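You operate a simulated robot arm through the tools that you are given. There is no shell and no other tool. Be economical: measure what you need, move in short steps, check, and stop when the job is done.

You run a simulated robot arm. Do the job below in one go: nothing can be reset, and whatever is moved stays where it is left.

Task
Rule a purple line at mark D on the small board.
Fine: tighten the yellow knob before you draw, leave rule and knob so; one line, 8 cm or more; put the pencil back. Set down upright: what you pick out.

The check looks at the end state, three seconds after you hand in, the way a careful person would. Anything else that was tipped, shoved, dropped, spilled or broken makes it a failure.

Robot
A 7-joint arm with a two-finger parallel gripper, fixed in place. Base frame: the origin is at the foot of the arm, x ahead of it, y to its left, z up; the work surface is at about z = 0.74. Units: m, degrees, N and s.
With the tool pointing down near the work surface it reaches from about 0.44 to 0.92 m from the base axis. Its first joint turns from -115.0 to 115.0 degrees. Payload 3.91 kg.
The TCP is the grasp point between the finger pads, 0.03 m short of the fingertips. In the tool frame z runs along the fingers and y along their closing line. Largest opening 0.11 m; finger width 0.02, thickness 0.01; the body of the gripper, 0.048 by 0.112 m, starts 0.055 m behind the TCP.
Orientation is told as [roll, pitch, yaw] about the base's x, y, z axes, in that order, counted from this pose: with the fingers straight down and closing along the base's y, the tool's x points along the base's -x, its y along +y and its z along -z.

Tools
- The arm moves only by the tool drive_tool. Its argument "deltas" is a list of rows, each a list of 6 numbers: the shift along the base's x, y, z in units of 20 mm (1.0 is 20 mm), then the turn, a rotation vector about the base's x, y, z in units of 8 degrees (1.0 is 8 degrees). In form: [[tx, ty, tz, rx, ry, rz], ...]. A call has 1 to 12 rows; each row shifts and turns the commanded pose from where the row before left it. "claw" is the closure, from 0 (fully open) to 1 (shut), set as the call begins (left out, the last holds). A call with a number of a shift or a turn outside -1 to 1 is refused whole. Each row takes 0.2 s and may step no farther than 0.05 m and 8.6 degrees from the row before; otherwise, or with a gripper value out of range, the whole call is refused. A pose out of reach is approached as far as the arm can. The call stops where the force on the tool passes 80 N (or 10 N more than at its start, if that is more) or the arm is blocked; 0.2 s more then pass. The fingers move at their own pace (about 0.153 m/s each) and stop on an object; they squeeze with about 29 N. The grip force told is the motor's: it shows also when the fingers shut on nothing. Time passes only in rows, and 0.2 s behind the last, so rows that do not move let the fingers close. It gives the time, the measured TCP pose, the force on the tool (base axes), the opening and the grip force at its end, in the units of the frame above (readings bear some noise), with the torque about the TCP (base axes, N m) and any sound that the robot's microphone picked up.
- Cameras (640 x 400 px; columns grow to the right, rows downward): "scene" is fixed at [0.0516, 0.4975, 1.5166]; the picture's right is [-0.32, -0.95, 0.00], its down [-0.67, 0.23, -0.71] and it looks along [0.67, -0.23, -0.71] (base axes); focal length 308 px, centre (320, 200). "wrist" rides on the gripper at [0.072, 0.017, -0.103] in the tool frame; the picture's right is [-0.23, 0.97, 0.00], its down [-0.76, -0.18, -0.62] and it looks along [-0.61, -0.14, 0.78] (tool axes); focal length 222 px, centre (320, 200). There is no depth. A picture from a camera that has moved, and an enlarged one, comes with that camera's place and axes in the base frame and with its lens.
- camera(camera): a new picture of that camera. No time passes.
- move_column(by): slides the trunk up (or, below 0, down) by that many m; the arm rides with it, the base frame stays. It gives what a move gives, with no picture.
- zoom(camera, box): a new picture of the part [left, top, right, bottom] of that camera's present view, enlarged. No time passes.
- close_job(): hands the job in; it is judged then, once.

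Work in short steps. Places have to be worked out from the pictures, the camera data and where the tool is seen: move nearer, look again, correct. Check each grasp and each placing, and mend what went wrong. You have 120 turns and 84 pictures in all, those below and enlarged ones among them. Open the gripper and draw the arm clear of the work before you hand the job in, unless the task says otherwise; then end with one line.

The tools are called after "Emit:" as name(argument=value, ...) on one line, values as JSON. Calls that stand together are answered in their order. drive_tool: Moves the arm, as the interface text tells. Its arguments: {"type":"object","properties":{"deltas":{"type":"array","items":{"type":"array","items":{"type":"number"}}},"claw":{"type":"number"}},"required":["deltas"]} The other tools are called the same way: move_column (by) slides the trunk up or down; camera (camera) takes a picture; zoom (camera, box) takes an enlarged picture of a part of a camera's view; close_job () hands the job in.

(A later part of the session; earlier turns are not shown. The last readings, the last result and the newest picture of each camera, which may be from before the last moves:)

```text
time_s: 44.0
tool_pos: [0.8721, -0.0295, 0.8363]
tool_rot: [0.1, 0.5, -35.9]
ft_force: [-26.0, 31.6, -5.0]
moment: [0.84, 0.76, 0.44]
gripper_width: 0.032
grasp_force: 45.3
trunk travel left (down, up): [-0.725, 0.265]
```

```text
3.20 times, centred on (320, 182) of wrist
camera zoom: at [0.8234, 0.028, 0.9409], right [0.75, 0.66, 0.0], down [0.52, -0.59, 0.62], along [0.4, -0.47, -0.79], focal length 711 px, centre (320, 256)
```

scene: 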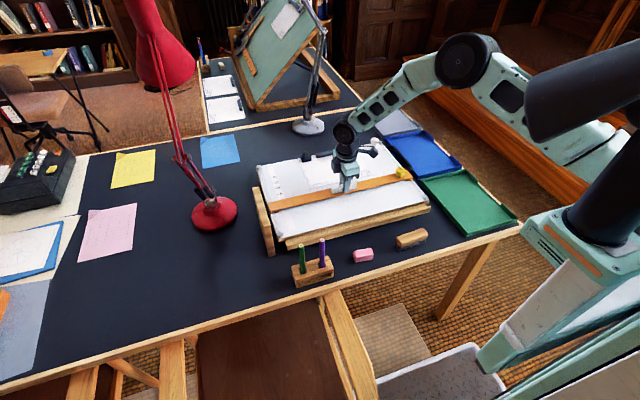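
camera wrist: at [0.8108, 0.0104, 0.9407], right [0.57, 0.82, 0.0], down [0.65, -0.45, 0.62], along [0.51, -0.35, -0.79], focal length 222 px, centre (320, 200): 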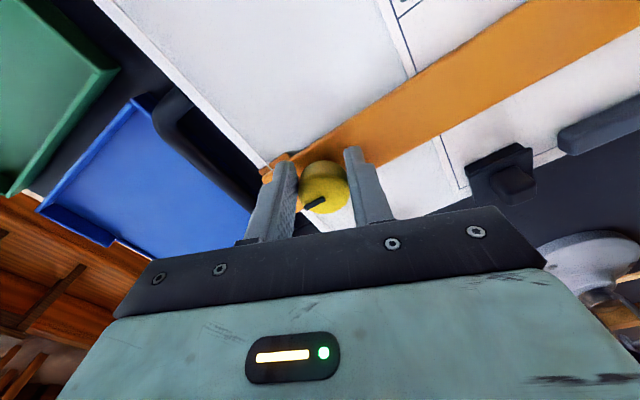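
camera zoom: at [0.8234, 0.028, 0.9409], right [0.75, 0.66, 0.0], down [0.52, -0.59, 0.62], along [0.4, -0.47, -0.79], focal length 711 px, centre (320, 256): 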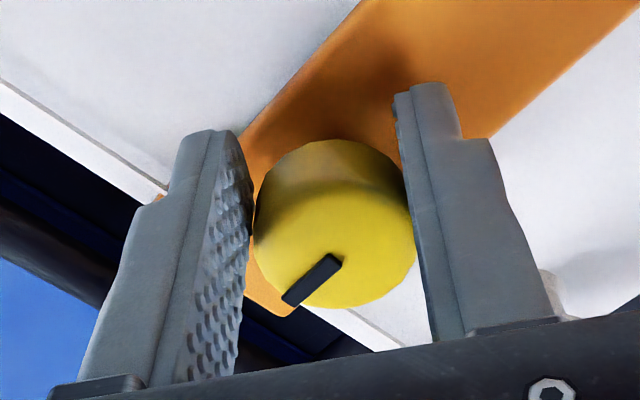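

The pointer has stayed towards -y while the gripper turned: the knob is at its stop. I open, lift off and check the D alignment again.

Emit:
drive_tool(deltas=[[0, 0, 0, 0, 0, 0], [0, 0, 0, 0, 0, 0]], claw=0.5)

Emit:
drive_tool(deltas=[[0, 0, 0.9, 0, 0, 0], [0, 0, 0.9, 0, 0, 0], [0, 0, 0.9, 0, 0, 0], [0, 0, 0.9, 0, 0, 0], [0, 0, 0.9, 0, 0, 0], [0, 0.5, 0.9, 0, 0, 0.9], [0, 0.5, 0.9, 0, 0, 0.9], [0, 0.5, 0.5, 0, 0, 0.9], [0, 0.5, 0.5, 0, 0, 0.9], [0, 0.5, 0.5, 0, 0, 0.9]])

Emit:
drive_tool(deltas=[[0, 0.9, 0, 0, 0, 0.9], [0, 0.9, 0, 0, 0, 0.9], [0, 0.9, 0, 0, 0, 0.9], [0, 0.9, 0, 0, 0, 0.9], [0, 0.9, 0, 0, 0, 0.9], [0, 0.9, 0, 0, 0, 0.9], [0, 0.9, 0, 0, 0, 0.9], [0, 0.9, 0, 0, 0, 0.9], [0, 0.9, 0, 0, 0, 0.9], [0, 0.9, 0, 0, 0, 0.9], [0, 0.9, 0, 0, 0, 0.9], [0, 0.9, 0, 0, 0, 0.9]], claw=0)

Emit:
zoom(camera="wrist", box=[240, 120, 400, 220])

Emit:
zoom(camera="scene", box=[245, 125, 435, 245])

```text
time_s: 44.6
tool_pos: [0.8748, -0.036, 0.8378]
tool_rot: [0.0, -0.2, -36.0]
ft_force: [0.4, -0.1, 0.2]
moment: [0.01, 0.0, -0.01]
gripper_width: 0.0551
grasp_force: 0.1
trunk travel left (down, up): [-0.725, 0.265]
```

```text
time_s: 46.8
tool_pos: [0.8749, 0.0159, 0.9943]
tool_rot: [0.0, 0.0, 0.1]
ft_force: [-0.3, 0.2, -0.3]
moment: [-0.04, -0.01, -0.02]
gripper_width: 0.0548
grasp_force: 0.1
trunk travel left (down, up): [-0.725, 0.265]
```

```text
time_s: 49.4
tool_pos: [0.8533, 0.2239, 0.9909]
tool_rot: [0.0, -0.1, 86.5]
ft_force: [0.2, -0.3, -0.8]
moment: [0.0, -0.01, -0.01]
gripper_width: 0.1098
grasp_force: 0.1
out of reach, approached as far as the arm can: row 10, 11, 12
trunk travel left (down, up): [-0.725, 0.265]
```

```text
4.00 times, centred on (320, 170) of wrist
camera zoom: at [0.832, 0.1524, 1.0947], right [-0.96, 0.29, 0.0], down [0.22, 0.75, 0.62], along [0.18, 0.6, -0.78], focal length 888 px, centre (320, 320)
```

zoom: 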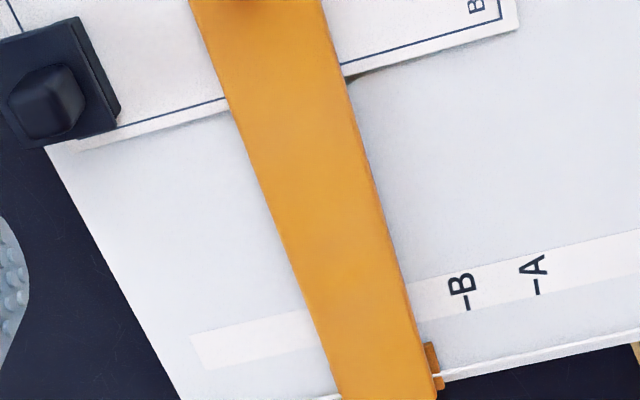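

```text
3.33 times, centred on (340, 185) of scene
camera zoom: at [0.0516, 0.4975, 1.5166], right [-0.32, -0.95, 0.0], down [-0.67, 0.23, -0.71], along [0.67, -0.23, -0.71], focal length 1027 px, centre (253, 250)
```

zoom: 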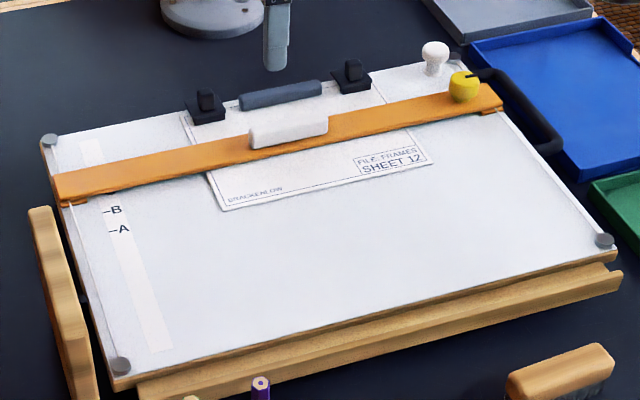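

The pointer is at the stop, but the rule crept forward during the turn and now covers D. I measure the creep with the same enlarged scene view as before.

Emit:
zoom(camera="scene", box=[250, 145, 330, 195])

```text
8.00 times, centred on (290, 170) of scene
camera zoom: at [0.0516, 0.4975, 1.5166], right [-0.32, -0.95, 0.0], down [-0.67, 0.23, -0.71], along [0.67, -0.23, -0.71], focal length 2466 px, centre (560, 440)
```

zoom: 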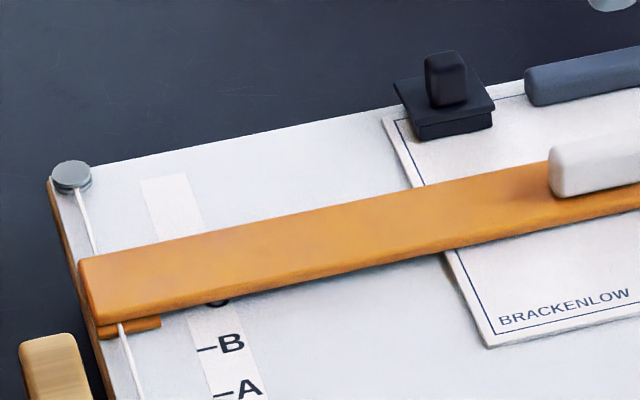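

Creep is about 5–6 mm. I'll loosen the knob and retighten it so that the turn ends with the pads closing along x (yaw -90), where the gripper controls the rule's place. I go over the knob at yaw -90.

Emit:
drive_tool(deltas=[[0.05, -0.6, 0, 0, 0, -1], [0.05, -0.6, 0, 0, 0, -1], [0.05, -0.6, 0, 0, 0, -1], [0.05, -0.6, 0, 0, 0, -1], [0.05, -0.6, 0, 0, 0, -1], [0.05, -0.6, 0, 0, 0, -1], [0.05, -0.6, 0, 0, 0, -1], [0.05, -0.6, 0, 0, 0, -1], [0.05, -0.6, 0, 0, 0, -1], [0.05, -0.6, 0, 0, 0, -1], [0.05, -0.6, 0, 0, 0, -1], [0.05, -0.6, 0, 0, 0, -1]], claw=0.5)

Emit:
drive_tool(deltas=[[0.05, -0.6, 0, 0, 0, -1], [0.05, -0.6, 0, 0, 0, -1], [0.05, -0.6, 0, 0, 0, -1], [0.05, -0.6, 0, 0, 0, -1], [0.05, -0.6, 0, 0, 0, -1], [0.05, -0.6, -0.3, 0, 0, -1], [0.05, -0.6, -0.4, 0, 0, -1], [0.05, -0.6, -0.4, 0, 0, -1], [0, -0.6, -0.4, 0, 0, -1], [0, -0.4, -0.4, 0, 0, -1], [0, 0, -0.3, 0, 0, 0]])

Emit:
camera(camera="wrist")

Emit:
zoom(camera="scene", box=[340, 110, 440, 190])

```text
time_s: 52.0
tool_pos: [0.8665, 0.078, 0.9912]
tool_rot: [-0.1, -0.1, -9.7]
ft_force: [0.3, 0.7, 0.3]
moment: [-0.03, -0.04, 0.03]
gripper_width: 0.0552
grasp_force: 0.0
trunk travel left (down, up): [-0.725, 0.265]
```

```text
time_s: 54.4
tool_pos: [0.8745, -0.0401, 0.9489]
tool_rot: [0.1, 0.1, -89.7]
ft_force: [-0.7, 0.4, 0.3]
moment: [0.0, -0.02, 0.02]
gripper_width: 0.055
grasp_force: 0.0
trunk travel left (down, up): [-0.725, 0.265]
```

```text
47 pictures are left
camera wrist: at [0.8908, 0.0335, 1.0522], right [0.98, -0.22, 0.0], down [-0.17, -0.76, 0.62], along [-0.14, -0.61, -0.78], focal length 222 px, centre (320, 200)
```

wrist: 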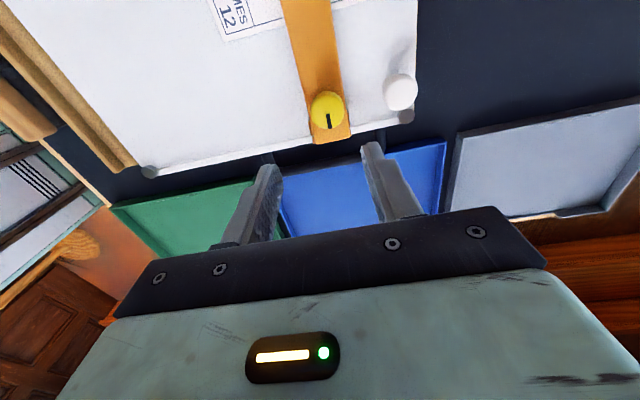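

```text
5.00 times, centred on (390, 150) of scene
camera zoom: at [0.0516, 0.4975, 1.5166], right [-0.32, -0.95, 0.0], down [-0.67, 0.23, -0.71], along [0.67, -0.23, -0.71], focal length 1541 px, centre (-30, 450)
```

zoom: 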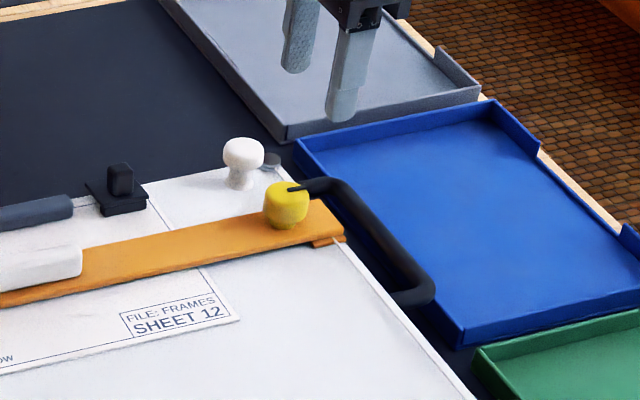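

Knob is now about (0.882, -0.033), 6 mm further forward than before. I centre, narrow the fingers to 44 mm and descend.

Emit:
drive_tool(deltas=[[0.37, 0.32, 0, 0, 0, 0], [0, 0, -0.8, 0, 0, 0], [0, 0, -0.8, 0, 0, 0], [0, 0, -0.8, 0, 0, 0], [0, 0, -0.8, 0, 0, 0], [0, 0, -0.8, 0, 0, 0], [0, 0, -0.8, 0, 0, 0], [0, 0, -0.8, 0, 0, 0], [0, 0, 0, 0, 0, 0]], claw=0.6)

Emit:
zoom(camera="wrist", box=[220, 100, 420, 225])

```text
time_s: 56.4
tool_pos: [0.8803, -0.0323, 0.8382]
tool_rot: [0.0, 0.0, -89.6]
ft_force: [-0.8, -0.3, 0.4]
moment: [-0.02, 0.01, 0.01]
gripper_width: 0.0441
grasp_force: 0.1
trunk travel left (down, up): [-0.725, 0.265]
```

```text
3.20 times, centred on (320, 162) of wrist
camera zoom: at [0.8968, 0.04, 0.9396], right [0.98, -0.22, 0.0], down [-0.17, -0.76, 0.62], along [-0.14, -0.61, -0.78], focal length 711 px, centre (320, 320)
```

zoom: 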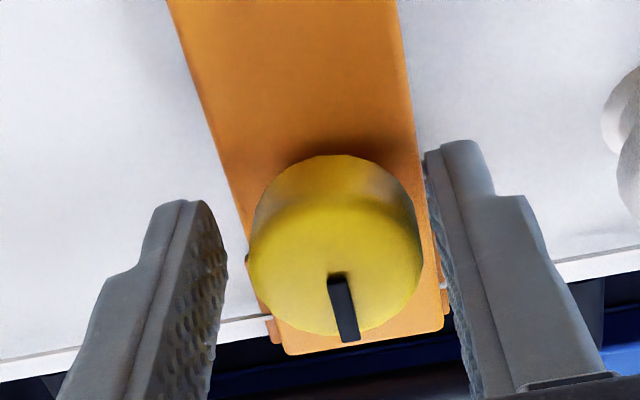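

Clear on both sides. I close and read the centre.

Emit:
drive_tool(deltas=[[0, 0, 0, 0, 0, 0], [0, 0, 0, 0, 0, 0], [0, 0, 0, 0, 0, 0]], claw=0.8)

Emit:
drive_tool(deltas=[[0, 0, 0, 0, 0, 0.9], [0, 0, 0, 0, 0, 0.9], [0, 0, 0, 0, 0, 0.9], [0, 0, 0, 0, 0, 0.9], [0, 0, 0, 0, 0, 0]])

```text
time_s: 57.2
tool_pos: [0.8831, -0.0331, 0.8374]
tool_rot: [0.2, 0.0, -89.6]
ft_force: [19.5, 0.3, 1.3]
moment: [0.12, -0.68, 0.06]
gripper_width: 0.0332
grasp_force: 45.0
trunk travel left (down, up): [-0.725, 0.265]
```

```text
time_s: 58.4
tool_pos: [0.8796, -0.0321, 0.8358]
tool_rot: [-0.1, 0.1, -60.9]
ft_force: [-3.1, -6.0, 11.3]
moment: [0.3, 0.9, -0.02]
gripper_width: 0.0335
grasp_force: 44.6
trunk travel left (down, up): [-0.725, 0.265]
```

Locked, the knob sat at x = 0.883 and held 20 N; 29° back it is free again. I shift 2.5 mm back to x about 0.878 and retighten, ending near yaw -95.

Emit:
drive_tool(deltas=[[-0.125, 0, 0, 0, 0, 0], [0, 0, 0, 0, 0, 0]])

Emit:
zoom(camera="scene", box=[250, 145, 330, 195])

```text
time_s: 59.0
tool_pos: [0.8796, -0.0327, 0.8365]
tool_rot: [0.1, 0.1, -60.9]
ft_force: [2.8, -7.3, 2.9]
moment: [0.02, -0.33, -0.01]
gripper_width: 0.0332
grasp_force: 45.0
trunk travel left (down, up): [-0.725, 0.265]
```

```text
8.00 times, centred on (290, 170) of scene
camera zoom: at [0.0516, 0.4975, 1.5166], right [-0.32, -0.95, 0.0], down [-0.67, 0.23, -0.71], along [0.67, -0.23, -0.71], focal length 2466 px, centre (560, 440)
```

zoom: 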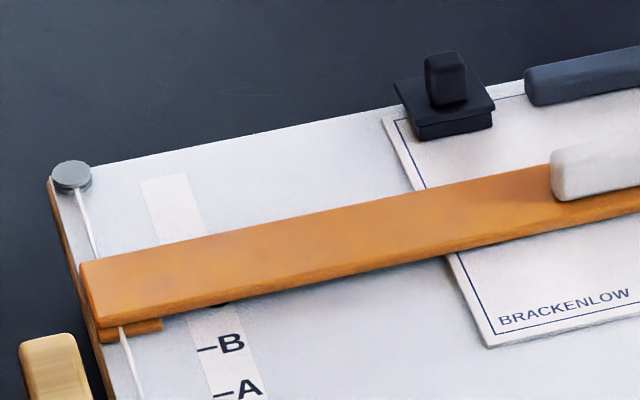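

Halfway back by the picture; another 3 mm is needed.

Emit:
drive_tool(deltas=[[-0.15, 0, 0, 0, 0, 0], [0, 0, 0, 0, 0, 0]])

Emit:
zoom(camera="scene", box=[250, 145, 330, 195])

```text
time_s: 59.6
tool_pos: [0.8762, -0.0328, 0.8353]
tool_rot: [-0.2, 0.0, -60.7]
ft_force: [1.7, -5.5, -2.2]
moment: [-0.69, -0.35, -0.03]
gripper_width: 0.0334
grasp_force: 45.0
trunk travel left (down, up): [-0.725, 0.265]
```

```text
8.00 times, centred on (290, 170) of scene
camera zoom: at [0.0516, 0.4975, 1.5166], right [-0.32, -0.95, 0.0], down [-0.67, 0.23, -0.71], along [0.67, -0.23, -0.71], focal length 2466 px, centre (560, 440)
```

zoom: 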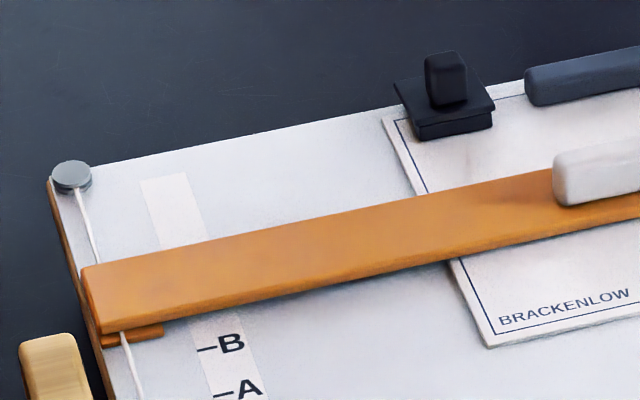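

Back at the good position. I turn clockwise now to tighten.

Emit:
drive_tool(deltas=[[0, 0, 0, 0, 0, -0.9], [0, 0, 0, 0, 0, -0.9], [0, 0, 0, 0, 0, -0.9], [0, 0, 0, 0, 0, -0.9], [0, 0, 0, 0, 0, 0]])

Emit:
drive_tool(deltas=[[0, 0, 0, 0, 0, -0.9], [0, 0, 0, 0, 0, -0.9], [0, 0, 0, 0, 0, 0]])

Emit:
zoom(camera="scene", box=[250, 145, 330, 195])

Emit:
zoom(camera="wrist", box=[220, 120, 420, 245])

```text
time_s: 60.8
tool_pos: [0.8771, -0.033, 0.8362]
tool_rot: [0.1, -0.1, -89.7]
ft_force: [9.1, -1.9, 1.1]
moment: [0.19, -0.32, 0.12]
gripper_width: 0.0334
grasp_force: 45.3
trunk travel left (down, up): [-0.725, 0.265]
```

```text
time_s: 61.6
tool_pos: [0.8776, -0.0319, 0.8361]
tool_rot: [0.2, 0.1, -104.0]
ft_force: [16.7, 5.2, 3.0]
moment: [0.0, -0.43, 0.81]
gripper_width: 0.0333
grasp_force: 44.9
trunk travel left (down, up): [-0.725, 0.265]
```

```text
8.00 times, centred on (290, 170) of scene
camera zoom: at [0.0516, 0.4975, 1.5166], right [-0.32, -0.95, 0.0], down [-0.67, 0.23, -0.71], along [0.67, -0.23, -0.71], focal length 2466 px, centre (560, 440)
```

zoom: 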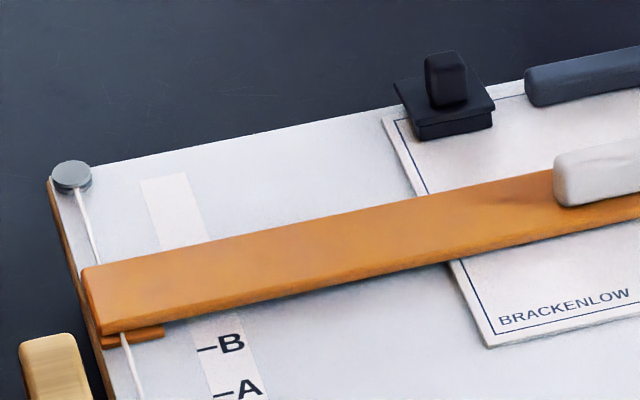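

```text
3.20 times, centred on (320, 182) of wrist
camera zoom: at [0.9111, 0.0359, 0.9394], right [0.89, -0.46, 0.0], down [-0.36, -0.7, 0.62], along [-0.28, -0.55, -0.78], focal length 711 px, centre (320, 256)
```

zoom: 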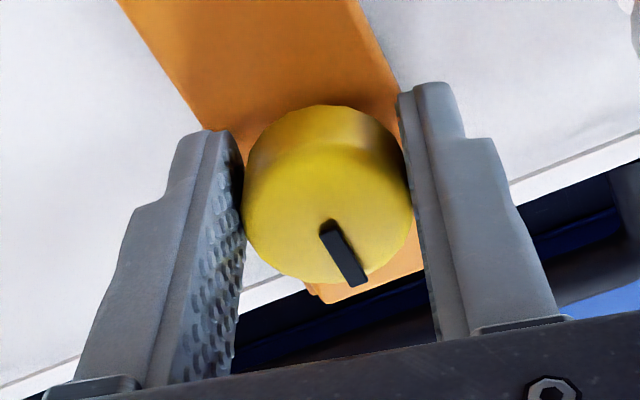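

Torque 0.8 N m, rule in place. I turn 14° more to be sure that it is fully at the stop, and compare the pointer.

Emit:
drive_tool(deltas=[[0, 0, 0, 0, 0, -0.9], [0, 0, 0, 0, 0, -0.9], [0, 0, 0, 0, 0, 0]])

Emit:
zoom(camera="wrist", box=[220, 120, 420, 245])

```text
time_s: 62.4
tool_pos: [0.8765, -0.0342, 0.8358]
tool_rot: [0.1, 0.0, -118.5]
ft_force: [18.1, -2.9, 6.8]
moment: [-0.12, -0.54, 0.72]
gripper_width: 0.0332
grasp_force: 44.7
trunk travel left (down, up): [-0.725, 0.265]
```

```text
3.20 times, centred on (320, 182) of wrist
camera zoom: at [0.9263, 0.0225, 0.939], right [0.75, -0.66, 0.0], down [-0.52, -0.58, 0.62], along [-0.41, -0.47, -0.78], focal length 711 px, centre (320, 256)
```

zoom: 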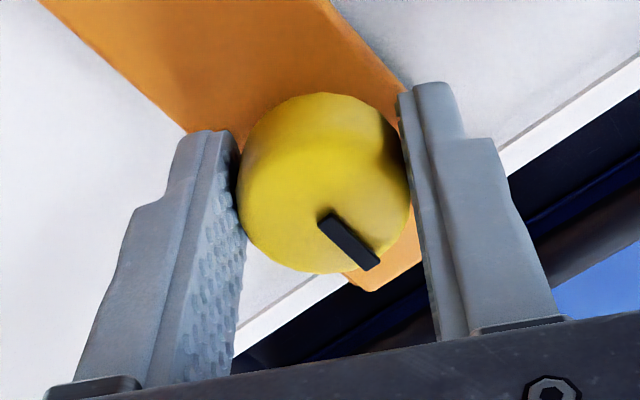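

The knob holds its stop. I release, lift, and go back to the overhead view of D at yaw +90.

Emit:
drive_tool(deltas=[[0, 0, 0, 0, 0, 0], [0, 0, 0, 0, 0, 0], [0, 0, 0.8, 0, 0, 0], [0, 0, 0.9, 0, 0, 0], [0, 0, 0.9, 0, 0, 0], [0, 0, 0.9, 0, 0, 0], [0, 0, 0.9, 0, 0, 0], [0, 0, 0.9, 0, 0, 0], [0, 0, 0.9, 0, 0, 0], [-0.1, 0.5, 0.9, 0, 0, 0]], claw=0.6)

Emit:
drive_tool(deltas=[[-0.05, 0.45, 0, 0, 0, 1], [-0.05, 0.45, 0, 0, 0, 1], [-0.05, 0.45, 0, 0, 0, 1], [-0.05, 0.45, 0, 0, 0, 1], [-0.05, 0.45, 0, 0, 0, 1], [-0.05, 0.45, 0, 0, 0, 1], [-0.05, 0.45, 0, 0, 0, 1], [-0.05, 0.45, 0, 0, 0, 1], [-0.05, 0.45, 0, 0, 0, 1], [-0.05, 0.45, 0, 0, 0, 1], [-0.05, 0.45, 0, 0, 0, 1], [-0.05, 0.45, 0, 0, 0, 1]])

Emit:
drive_tool(deltas=[[-0.05, 0.5, 0, 0, 0, 1], [-0.05, 0.5, 0, 0, 0, 1], [-0.05, 0.5, 0, 0, 0, 1], [-0.05, 0.5, 0, 0, 0, 1], [-0.05, 0.5, 0, 0, 0, 1], [-0.05, 0.5, 0, 0, 0, 1], [-0.05, 0.5, 0, 0, 0, 1], [-0.05, 0.5, 0, 0, 0, 1], [-0.05, 0.5, 0, 0, 0, 1], [-0.05, 0.5, 0, 0, 0, 1], [-0.05, 0.5, 0, 0, 0, 1], [-0.05, 0.5, 0, 0, 0, 1]], claw=0)

Emit:
camera(camera="wrist")

```text
time_s: 64.6
tool_pos: [0.8742, -0.0229, 0.9786]
tool_rot: [0.1, 0.0, -118.4]
ft_force: [0.5, -0.2, -0.8]
moment: [0.02, 0.05, -0.03]
gripper_width: 0.044
grasp_force: 0.1
trunk travel left (down, up): [-0.725, 0.265]
```

```text
time_s: 67.2
tool_pos: [0.8603, 0.085, 0.9764]
tool_rot: [0.0, 0.0, -22.2]
ft_force: [0.2, 0.1, 0.9]
moment: [-0.03, 0.01, 0.0]
gripper_width: 0.044
grasp_force: 0.2
trunk travel left (down, up): [-0.725, 0.265]
```

```text
time_s: 69.8
tool_pos: [0.8487, 0.2048, 0.9776]
tool_rot: [0.0, 0.0, 73.6]
ft_force: [0.2, 0.2, -0.8]
moment: [0.05, 0.0, -0.02]
gripper_width: 0.11
grasp_force: 0.1
trunk travel left (down, up): [-0.725, 0.265]
```

```text
39 pictures are left
camera wrist: at [0.8129, 0.1416, 1.0805], right [-0.87, 0.49, 0.0], down [0.38, 0.68, 0.62], along [0.31, 0.54, -0.78], focal length 222 px, centre (320, 200)
```

wrist: 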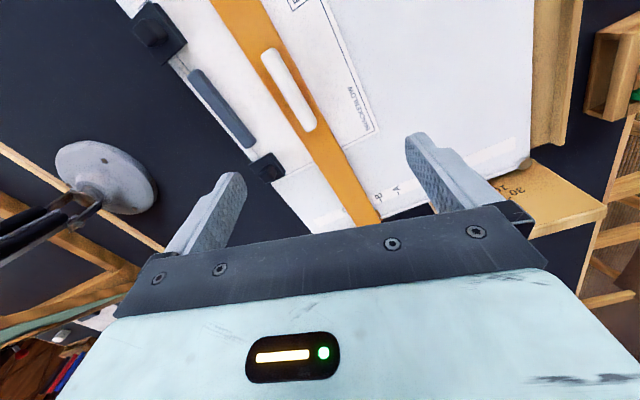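

D is at the edge of view; I take the same pose as in the first check.

Emit:
drive_tool(deltas=[[0.1, 0.1, 0.9, 0, 0, 1], [0.1, 0.1, 0.9, 0, 0, 1], [0.1, 0.1, 0.9, 0, 0, 0], [0.05, 0.1, 0.3, 0, 0, 0]])

Emit:
zoom(camera="wrist", box=[270, 140, 370, 210])

```text
time_s: 70.8
tool_pos: [0.8558, 0.2139, 1.0374]
tool_rot: [0.0, -0.1, 89.6]
ft_force: [0.1, 0.1, -0.2]
moment: [0.03, 0.0, -0.01]
gripper_width: 0.1099
grasp_force: 0.1
trunk travel left (down, up): [-0.725, 0.265]
```

```text
5.71 times, centred on (320, 175) of wrist
camera zoom: at [0.8387, 0.1416, 1.1405], right [-0.97, 0.23, 0.0], down [0.18, 0.76, 0.62], along [0.15, 0.61, -0.78], focal length 1269 px, centre (320, 343)
```

zoom: 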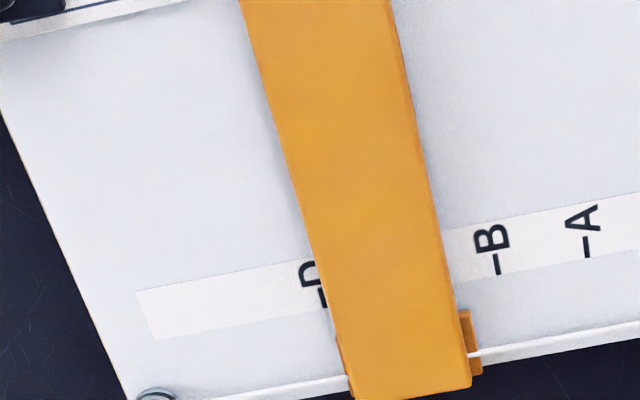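

Alignment is as before, within about 1 mm, and locked. Now the purple pencil, top at about (0.50, 0.345, 0.905); I move above it.

Emit:
drive_tool(deltas=[[-0.95, 0.35, 0, 0, 0, 0], [-0.95, 0.35, 0, 0, 0, 0], [-0.95, 0.35, 0, 0, 0, 0], [-0.95, 0.35, 0, 0, 0, 0], [-0.95, 0.35, 0, 0, 0, 0], [-0.95, 0.35, 0, 0, 0, 0], [-0.95, 0.35, 0, 0, 0, 0], [-0.95, 0.35, 0, 0, 0, 0], [-0.95, 0.35, 0, 0, 0, 0], [-0.95, 0.35, 0, 0, 0, 0], [-0.95, 0.35, 0, 0, 0, 0], [-0.95, 0.35, 0, 0, 0, 0]], claw=0.5)

Emit:
drive_tool(deltas=[[-0.95, 0.3, 0, 0, 0, 0], [-0.95, 0.3, 0, 0, 0, 0], [-0.95, 0.3, 0, 0, 0, 0], [-0.95, 0.3, 0, 0, 0, 0], [-0.95, 0.3, 0, 0, 0, 0], [-0.95, 0.3, 0, 0, 0, 0]])

Emit:
camera(camera="wrist")

Emit:
zoom(camera="scene", box=[260, 200, 360, 300])

```text
time_s: 73.4
tool_pos: [0.6273, 0.2971, 1.038]
tool_rot: [0.1, -0.1, 89.6]
ft_force: [0.1, 0.3, 0.0]
moment: [-0.02, 0.0, -0.02]
gripper_width: 0.0547
grasp_force: 0.2
trunk travel left (down, up): [-0.725, 0.265]
```

```text
time_s: 74.8
tool_pos: [0.5143, 0.3316, 1.0383]
tool_rot: [0.0, -0.1, 89.7]
ft_force: [-0.5, 0.0, -0.2]
moment: [0.02, -0.02, 0.0]
gripper_width: 0.0549
grasp_force: 0.1
trunk travel left (down, up): [-0.725, 0.265]
```

```text
37 pictures are left
camera wrist: at [0.4984, 0.2599, 1.1415], right [-0.97, 0.23, 0.0], down [0.18, 0.76, 0.62], along [0.15, 0.61, -0.78], focal length 222 px, centre (320, 200)
```

wrist: 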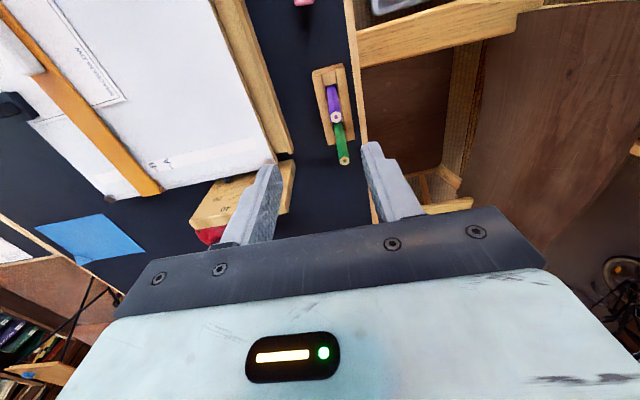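

```text
4.00 times, centred on (310, 250) of scene
camera zoom: at [0.0516, 0.4975, 1.5166], right [-0.32, -0.95, 0.0], down [-0.67, 0.23, -0.71], along [0.67, -0.23, -0.71], focal length 1233 px, centre (360, 0)
```

zoom: 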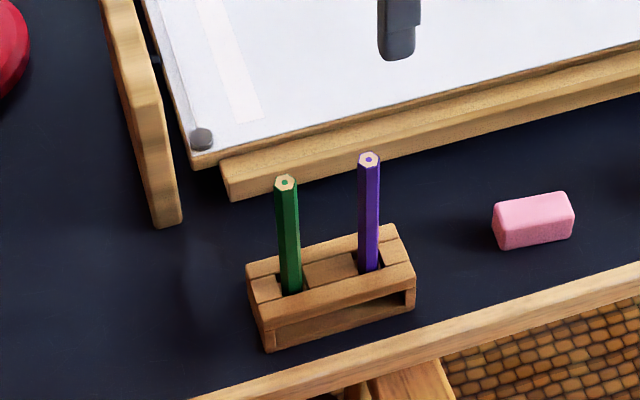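

Purple pencil is upright with its top at (0.501, 0.341, 0.900). I centre on it and go down to z = 0.86 around it.

Emit:
drive_tool(deltas=[[-0.34, 0.24, 0, 0, 0, 0], [-0.34, 0.24, 0, 0, 0, 0], [0, 0, -0.9, 0, 0, 0], [0, 0, -0.9, 0, 0, 0], [0, 0, -0.9, 0, 0, 0], [0, 0, -0.9, 0, 0, 0], [0, 0, 0, 0, 0, 0]])

Emit:
zoom(camera="wrist", box=[220, 80, 460, 230])

```text
time_s: 76.4
tool_pos: [0.5016, 0.3423, 0.964]
tool_rot: [0.0, -0.1, 89.5]
ft_force: [0.0, -0.4, -0.3]
moment: [0.03, -0.01, -0.02]
gripper_width: 0.0546
grasp_force: 0.0
trunk travel left (down, up): [-0.725, 0.265]
```

```text
2.67 times, centred on (340, 155) of wrist
camera zoom: at [0.4837, 0.2704, 1.0681], right [-0.97, 0.23, 0.0], down [0.18, 0.76, 0.62], along [0.15, 0.61, -0.78], focal length 592 px, centre (267, 320)
```

zoom: 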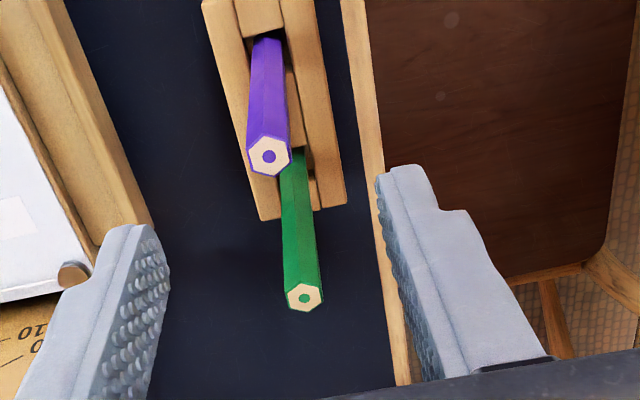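

Centred. I descend to z = 0.86 and close.

Emit:
drive_tool(deltas=[[-0.05, -0.05, -0.9, 0, 0, 0], [0, 0, -0.9, 0, 0, 0], [0, 0, -0.9, 0, 0, 0], [0, 0, -0.9, 0, 0, 0], [0, 0, -0.9, 0, 0, 0], [0, 0, -0.7, 0, 0, 0], [0, 0, 0, 0, 0, 0]])

Emit:
drive_tool(deltas=[[0, 0, 0, 0, 0, 0], [0, 0, 0, 0, 0, 0], [0, 0, 0, 0, 0, 0], [0, 0, 0, 0, 0, 0]], claw=0.97)

Emit:
zoom(camera="scene", box=[260, 200, 360, 300])

```text
time_s: 78.0
tool_pos: [0.5007, 0.3429, 0.8599]
tool_rot: [0.2, -0.1, 89.7]
ft_force: [-0.1, 0.5, 0.8]
moment: [0.01, 0.02, 0.01]
gripper_width: 0.0552
grasp_force: 0.0
trunk travel left (down, up): [-0.725, 0.265]
```

```text
time_s: 79.0
tool_pos: [0.5011, 0.3434, 0.8622]
tool_rot: [0.0, 0.0, 89.7]
ft_force: [0.5, 0.1, 0.3]
moment: [0.01, 0.03, -0.02]
gripper_width: 0.0136
grasp_force: 29.3
trunk travel left (down, up): [-0.725, 0.265]
```

```text
4.00 times, centred on (310, 250) of scene
camera zoom: at [0.0516, 0.4975, 1.5166], right [-0.32, -0.95, 0.0], down [-0.67, 0.23, -0.71], along [0.67, -0.23, -0.71], focal length 1233 px, centre (360, 0)
```

zoom: 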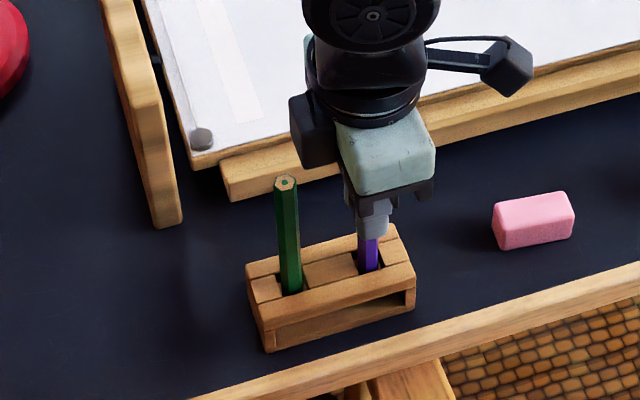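

Gripped at (0.501, 0.343, 0.861), 13.6 mm thick. I lift straight up and look at the tip.

Emit:
drive_tool(deltas=[[0, 0, 0.9, 0, 0, 0], [0, 0, 0.9, 0, 0, 0], [0, 0, 0.9, 0, 0, 0], [0, 0, 0.9, 0, 0, 0], [0, 0, 0.9, 0, 0, 0], [0, 0, 0.9, 0, 0, 0], [0, 0, 0.9, 0, 0, 0], [0, 0, 0.9, 0, 0, 0], [0, 0, 0, 0, 0, 0]])

Emit:
zoom(camera="scene", box=[260, 160, 380, 300])

```text
time_s: 81.0
tool_pos: [0.5, 0.3424, 1.0049]
tool_rot: [0.0, 0.0, 89.6]
ft_force: [-0.4, 0.2, -0.6]
moment: [0.01, -0.02, 0.0]
gripper_width: 0.0134
grasp_force: 29.0
trunk travel left (down, up): [-0.725, 0.265]
```

```text
2.86 times, centred on (320, 230) of scene
camera zoom: at [0.0516, 0.4975, 1.5166], right [-0.32, -0.95, 0.0], down [-0.67, 0.23, -0.71], along [0.67, -0.23, -0.71], focal length 881 px, centre (320, 114)
```

zoom: 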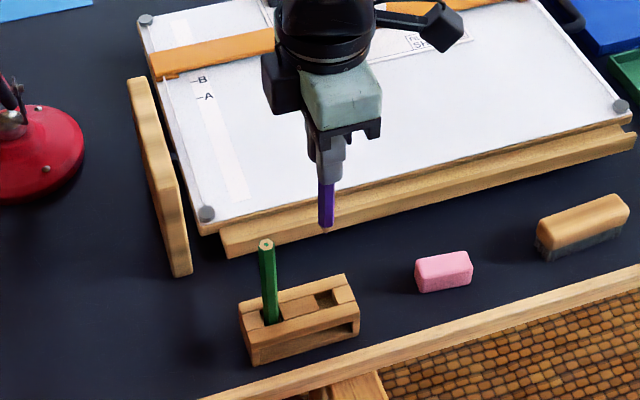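

The tip is 0.109 m below the TCP. To gain reach near x = 0.9 I raise the trunk 0.08 m.

Emit:
move_column(by=0.08)

```text
time_s: 82.2
tool_pos: [0.4997, 0.3424, 1.0842]
tool_rot: [0.1, 0.0, 89.6]
ft_force: [0.4, 0.6, -0.4]
moment: [-0.05, 0.03, -0.02]
gripper_width: 0.0134
grasp_force: 29.2
trunk travel left (down, up): [-0.805, 0.185]
```

I carry the pencil high over the board to about (0.905, 0.12).

Emit:
drive_tool(deltas=[[0.965, -0.53, 0, 0, 0, 0], [0.965, -0.53, 0, 0, 0, 0], [0.965, -0.53, 0, 0, 0, 0], [0.965, -0.53, 0, 0, 0, 0], [0.965, -0.53, 0, 0, 0, 0], [0.965, -0.53, 0, 0, 0, 0], [0.965, -0.53, 0, 0, 0, 0], [0.965, -0.53, 0, 0, 0, 0], [0.965, -0.53, 0, 0, 0, 0], [0.965, -0.53, 0, 0, 0, 0], [0.965, -0.53, 0, 0, 0, 0], [0.965, -0.53, 0, 0, 0, 0]])

Emit:
drive_tool(deltas=[[0.9, -0.53, -0.6, 0, 0, 0], [0.9, -0.53, -0.6, 0, 0, 0], [0.9, -0.53, -0.6, 0, 0, 0], [0.9, -0.53, -0.6, 0, 0, 0], [0.9, -0.53, -0.6, 0, 0, 0], [0.9, -0.53, -0.6, 0, 0, 0], [0.9, -0.53, -0.6, 0, 0, 0], [0.9, -0.53, -0.6, 0, 0, 0], [0.9, -0.53, -0.3, 0, 0, 0], [0, 0, 0, 0, 0, 0]])

Emit:
camera(camera="wrist")

Emit:
zoom(camera="scene", box=[300, 110, 420, 190])

```text
time_s: 84.8
tool_pos: [0.7328, 0.2165, 1.0847]
tool_rot: [-0.1, 0.0, 89.6]
ft_force: [-0.5, -0.1, -0.1]
moment: [-0.04, -0.04, -0.03]
gripper_width: 0.0135
grasp_force: 28.9
trunk travel left (down, up): [-0.805, 0.185]
```

```text
time_s: 87.0
tool_pos: [0.8935, 0.1199, 0.9806]
tool_rot: [-0.1, 0.1, 89.5]
ft_force: [0.4, -0.2, -0.7]
moment: [-0.01, 0.02, 0.01]
gripper_width: 0.0135
grasp_force: 29.0
trunk travel left (down, up): [-0.805, 0.185]
```

```text
32 pictures are left
camera wrist: at [0.8762, 0.0479, 1.0842], right [-0.97, 0.23, 0.0], down [0.18, 0.76, 0.62], along [0.15, 0.61, -0.78], focal length 222 px, centre (320, 200)
```

wrist: 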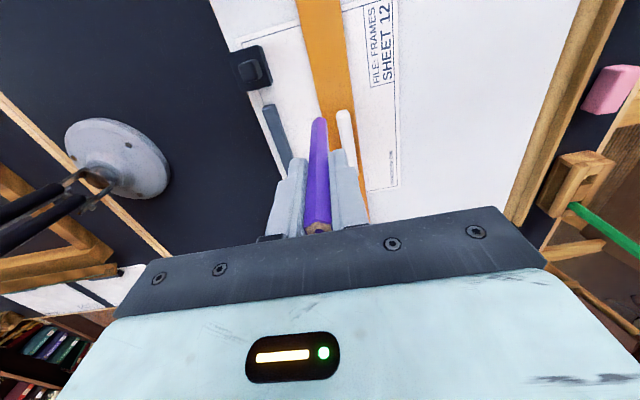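

```text
5.00 times, centred on (360, 150) of scene
camera zoom: at [0.0516, 0.4975, 1.5166], right [-0.32, -0.95, 0.0], down [-0.67, 0.23, -0.71], along [0.67, -0.23, -0.71], focal length 1541 px, centre (120, 450)
```

zoom: 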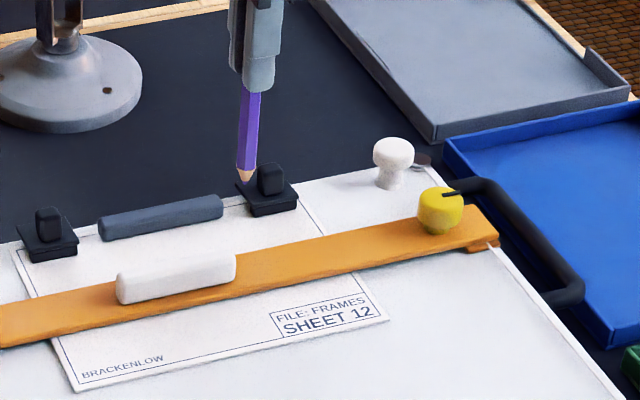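

Edge in the TCP frame: about x = 0.8955 (from handle grip readings and from this view). I go to x = 0.899, y = 0.075 with the tip about 13 mm above the paper and check.

Emit:
drive_tool(deltas=[[0.1, -0.75, 0, 0, 0, 0], [0.1, -0.75, 0, 0, 0, 0], [0.08, -0.75, 0, 0, 0, 0], [0, 0, -0.8, 0, 0, 0], [0, 0, -0.8, 0, 0, 0], [0, 0, -0.8, 0, 0, 0], [0, 0, -0.5, 0, 0, 0], [0, 0, 0, 0, 0, 0]])

Emit:
zoom(camera="scene", box=[340, 135, 400, 175])

Emit:
zoom(camera="wrist", box=[240, 40, 400, 240])

```text
time_s: 88.8
tool_pos: [0.9009, 0.0771, 0.9234]
tool_rot: [0.0, 0.0, 89.6]
ft_force: [-0.2, 0.1, 0.8]
moment: [0.03, -0.01, -0.01]
gripper_width: 0.0135
grasp_force: 28.7
trunk travel left (down, up): [-0.805, 0.185]
```

```text
10.00 times, centred on (370, 155) of scene
camera zoom: at [0.0516, 0.4975, 1.5166], right [-0.32, -0.95, 0.0], down [-0.67, 0.23, -0.71], along [0.67, -0.23, -0.71], focal length 3082 px, centre (-180, 650)
```

zoom: 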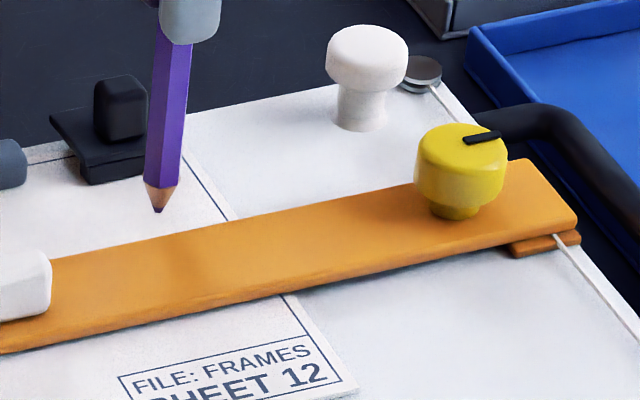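

```text
2.00 times, centred on (320, 140) of wrist
camera zoom: at [0.8841, 0.0051, 1.0262], right [-0.97, 0.23, 0.0], down [0.18, 0.76, 0.62], along [0.15, 0.61, -0.78], focal length 444 px, centre (320, 320)
```

zoom: 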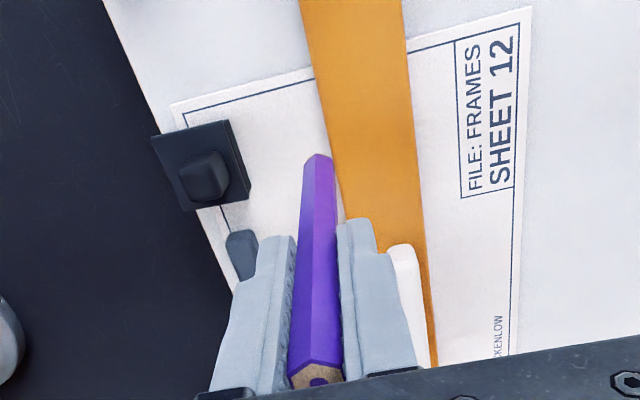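

Tip is now about 5 mm beyond the edge, so edge x is about 0.896. I close in by 2.4 mm and lower to about 3 mm above the paper.

Emit:
drive_tool(deltas=[[-0.12, 0, 0, 0, 0, 0], [0, 0, -0.5, 0, 0, 0], [0, 0, -0.4, 0, 0, 0], [0, 0, 0, 0, 0, 0]])

Emit:
zoom(camera="scene", box=[340, 135, 400, 175])

Emit:
zoom(camera="wrist", box=[280, 60, 360, 160])

```text
time_s: 89.8
tool_pos: [0.8995, 0.0745, 0.9081]
tool_rot: [-0.2, 0.0, 89.6]
ft_force: [3.2, -1.1, 9.3]
moment: [-0.03, -0.4, -0.02]
gripper_width: 0.0138
grasp_force: 28.4
trunk travel left (down, up): [-0.805, 0.185]
```

```text
10.00 times, centred on (370, 155) of scene
camera zoom: at [0.0516, 0.4975, 1.5166], right [-0.32, -0.95, 0.0], down [-0.67, 0.23, -0.71], along [0.67, -0.23, -0.71], focal length 3082 px, centre (-180, 650)
```

zoom: 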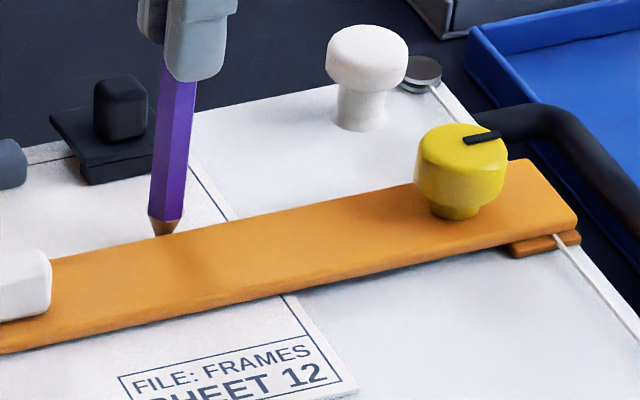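

```text
4.00 times, centred on (320, 110) of wrist
camera zoom: at [0.8815, 0.0028, 1.0112], right [-0.97, 0.23, 0.0], down [0.18, 0.76, 0.62], along [0.15, 0.61, -0.78], focal length 888 px, centre (320, 560)
```

zoom: 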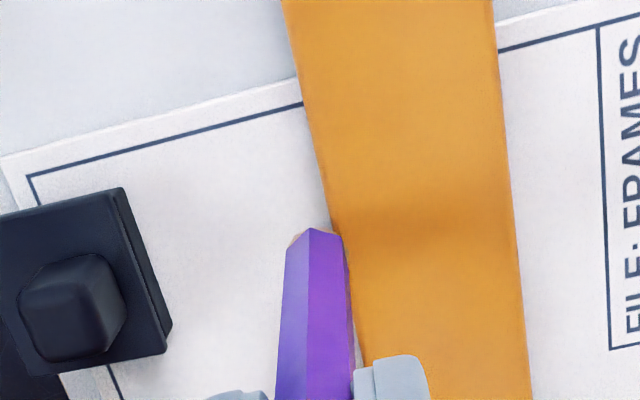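

The tip has met the paper (9 N up) just behind the rule edge. I ease 0.4 mm and draw the first 20 mm towards +y, parallel to the rule.

Emit:
drive_tool(deltas=[[0, 0, -0.0, 0, 0, 0], [0, 0.25, -0.0, 0, 0, 0], [0.003, 0.25, 0.01, 0, 0, 0], [0.003, 0.25, 0, 0, 0, 0], [0.003, 0.25, 0, 0, 0, 0]])

Emit:
zoom(camera="wrist", box=[280, 60, 360, 160])

```text
time_s: 91.0
tool_pos: [0.8975, 0.0945, 0.9058]
tool_rot: [0.0, 0.1, 89.6]
ft_force: [8.5, -4.6, 5.0]
moment: [-0.59, -0.93, 0.08]
gripper_width: 0.0138
grasp_force: 29.0
trunk travel left (down, up): [-0.805, 0.185]
```

```text
4.00 times, centred on (320, 110) of wrist
camera zoom: at [0.8806, 0.0228, 1.0099], right [-0.97, 0.23, 0.0], down [0.18, 0.76, 0.62], along [0.15, 0.61, -0.78], focal length 888 px, centre (320, 560)
```

zoom: 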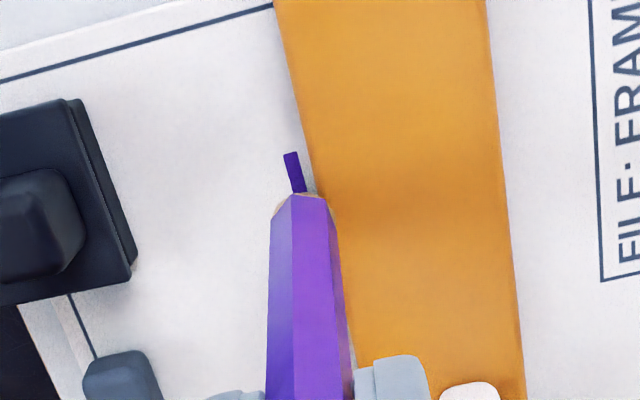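

It draws a purple line beside the edge. The pencil leans lightly on the rule (8 N), so I relieve x slightly and continue 40 mm.

Emit:
drive_tool(deltas=[[0.01, 0.4, 0, 0, 0, 0], [0.01, 0.4, 0, 0, 0, 0], [0.008, 0.4, 0, 0, 0, 0], [0.008, 0.4, 0, 0, 0, 0], [0.008, 0.4, 0, 0, 0, 0]])

```text
time_s: 92.2
tool_pos: [0.8907, 0.1305, 0.9101]
tool_rot: [0.0, -0.1, 89.6]
ft_force: [14.2, -5.1, 6.5]
moment: [-0.66, -1.56, 0.18]
gripper_width: 0.0155
grasp_force: 28.5
out of reach, approached as far as the arm can: row 3, 4
trunk travel left (down, up): [-0.805, 0.185]
```

The arm has hit its reach limit here (row 3–4), pulling against the rule. I look before anything else.

Emit:
zoom(camera="wrist", box=[260, 40, 380, 190])

Emit:
zoom(camera="scene", box=[320, 125, 400, 180])

```text
2.67 times, centred on (320, 115) of wrist
camera zoom: at [0.8722, 0.0591, 1.0123], right [-0.97, 0.23, 0.0], down [0.18, 0.76, 0.62], along [0.15, 0.61, -0.78], focal length 592 px, centre (320, 427)
```

zoom: 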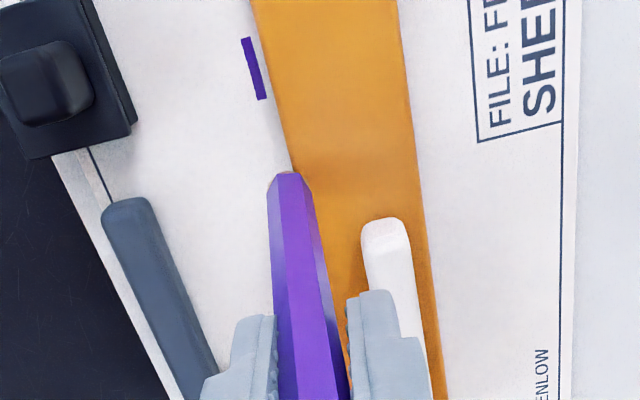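

```text
7.27 times, centred on (360, 152) of scene
camera zoom: at [0.0516, 0.4975, 1.5166], right [-0.32, -0.95, 0.0], down [-0.67, 0.23, -0.71], along [0.67, -0.23, -0.71], focal length 2242 px, centre (29, 546)
```

zoom: 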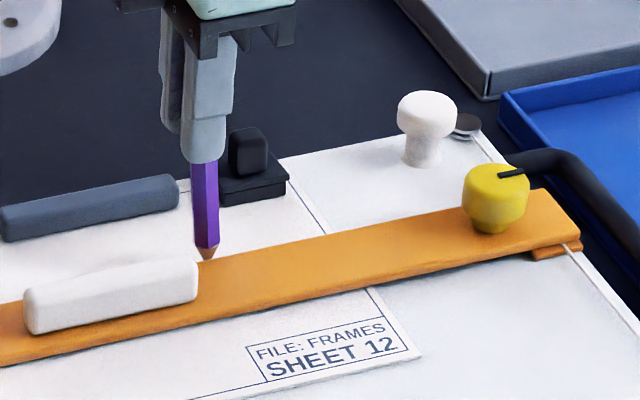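

Only about 24 mm was drawn before reach ran out and the tip rode up. I lift off and tilt the tool 8° outward to gain reach; the line will be continued from its end.

Emit:
drive_tool(deltas=[[0, 0, 0.4, 0, 0, 0], [0, 0, 0.6, 0, 0, 0], [-0.4, -0.5, 0.5, 0, 0, 0], [-0.4, -0.5, 0, 0, -1, 0], [0, 0, 0, 0, 0, 0]])

Emit:
camera(camera="wrist")

Emit:
zoom(camera="scene", box=[320, 105, 400, 170])

```text
time_s: 93.4
tool_pos: [0.8727, 0.1107, 0.9387]
tool_rot: [-8.1, -0.1, 89.6]
ft_force: [-0.8, 0.3, -0.1]
moment: [0.0, 0.03, 0.0]
gripper_width: 0.0134
grasp_force: 29.2
trunk travel left (down, up): [-0.805, 0.185]
```

```text
23 pictures are left
camera wrist: at [0.8414, 0.0377, 1.0384], right [-0.96, 0.23, -0.14], down [0.09, 0.76, 0.64], along [0.25, 0.61, -0.75], focal length 222 px, centre (320, 200)
```

wrist: 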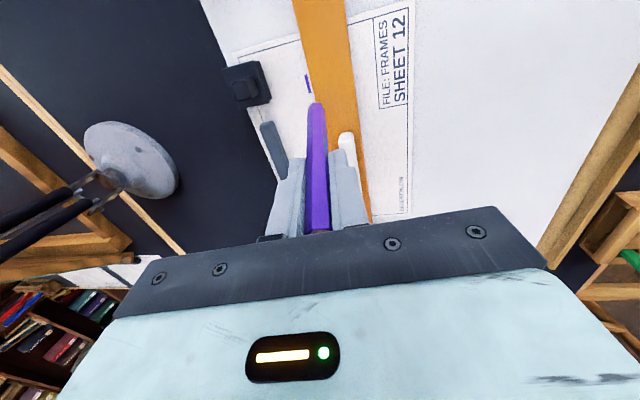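

```text
6.15 times, centred on (360, 138) of scene
camera zoom: at [0.0516, 0.4975, 1.5166], right [-0.32, -0.95, 0.0], down [-0.67, 0.23, -0.71], along [0.67, -0.23, -0.71], focal length 1897 px, centre (74, 585)
```

zoom: 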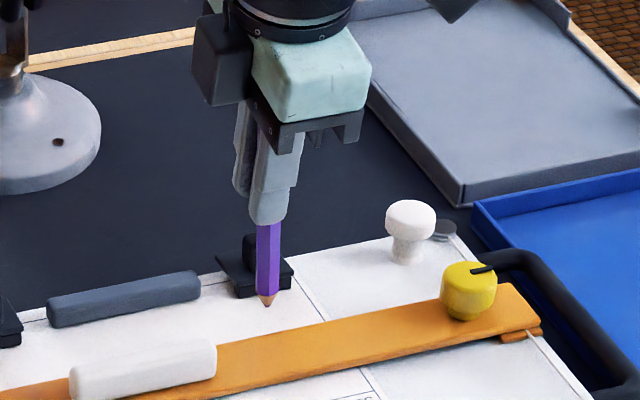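

The pencil has swung a little in the grip (tip trails about 2 cm to -y); that is workable. Existing segment: x about 0.899, y 0.074–0.094. I put the tip over the segment, about 8 mm above it, and check.

Emit:
drive_tool(deltas=[[0.32, -0.4, 0, 0, 0, 0], [0, 0, -0.6, 0, 0, 0], [0, 0, -0.6, 0, 0, 0], [0, 0, 0, 0, 0, 0]])

Emit:
zoom(camera="wrist", box=[260, 40, 380, 140])

Emit:
zoom(camera="scene", box=[330, 130, 390, 170])

```text
time_s: 94.4
tool_pos: [0.8814, 0.1039, 0.9119]
tool_rot: [-8.0, -0.2, 89.6]
ft_force: [0.4, 0.5, 1.3]
moment: [-0.02, -0.05, -0.03]
gripper_width: 0.0134
grasp_force: 28.9
trunk travel left (down, up): [-0.805, 0.185]
```

```text
4.00 times, centred on (320, 90) of wrist
camera zoom: at [0.8487, 0.0316, 1.0132], right [-0.96, 0.23, -0.14], down [0.09, 0.76, 0.64], along [0.25, 0.61, -0.75], focal length 888 px, centre (320, 640)
```

zoom: 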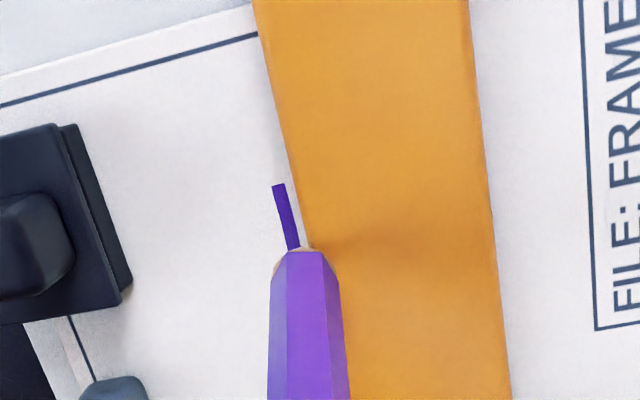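

```text
10.00 times, centred on (360, 150) of scene
camera zoom: at [0.0516, 0.4975, 1.5166], right [-0.32, -0.95, 0.0], down [-0.67, 0.23, -0.71], along [0.67, -0.23, -0.71], focal length 3082 px, centre (-80, 700)
```

zoom: 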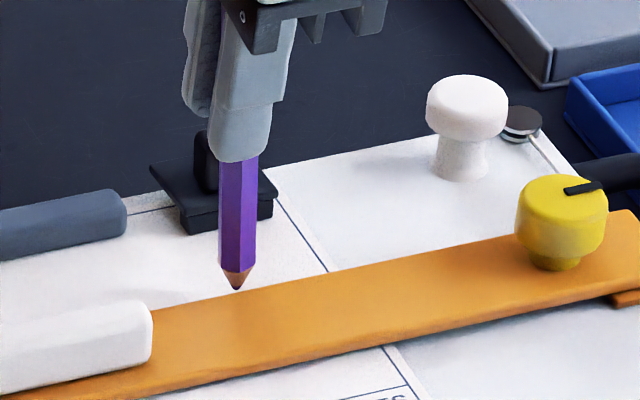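

The tip seems about 3 mm short in x (partly over the rule's edge). I shift +2.8 mm and go down in small steps.

Emit:
drive_tool(deltas=[[0.14, 0, 0, 0, 0, 0], [0, 0, -0.1, 0, 0, 0], [0, 0, -0.1, 0, 0, 0], [0, 0, 0, 0, 0, 0]])

```text
time_s: 95.4
tool_pos: [0.8839, 0.102, 0.911]
tool_rot: [-8.0, -0.1, 89.6]
ft_force: [0.5, 0.5, 0.4]
moment: [0.01, 0.01, -0.02]
gripper_width: 0.0135
grasp_force: 28.9
trunk travel left (down, up): [-0.805, 0.185]
```

No contact yet; further down 2 mm at a time.

Emit:
drive_tool(deltas=[[0, 0, -0.1, 0, 0, 0], [0, 0, 0, 0, 0, 0]])

Emit:
drive_tool(deltas=[[0, 0, -0.05, 0, 0, 0], [0, 0, 0, 0, 0, 0]])

```text
time_s: 96.0
tool_pos: [0.883, 0.1038, 0.9071]
tool_rot: [-8.0, 0.0, 89.6]
ft_force: [1.2, 0.2, 0.5]
moment: [-0.02, -0.06, 0.0]
gripper_width: 0.0134
grasp_force: 28.7
trunk travel left (down, up): [-0.805, 0.185]
```

```text
time_s: 96.6
tool_pos: [0.8822, 0.1028, 0.9074]
tool_rot: [-8.0, -0.1, 89.6]
ft_force: [3.8, 1.4, 3.3]
moment: [0.04, -0.4, 0.06]
gripper_width: 0.0135
grasp_force: 29.1
trunk travel left (down, up): [-0.805, 0.185]
```

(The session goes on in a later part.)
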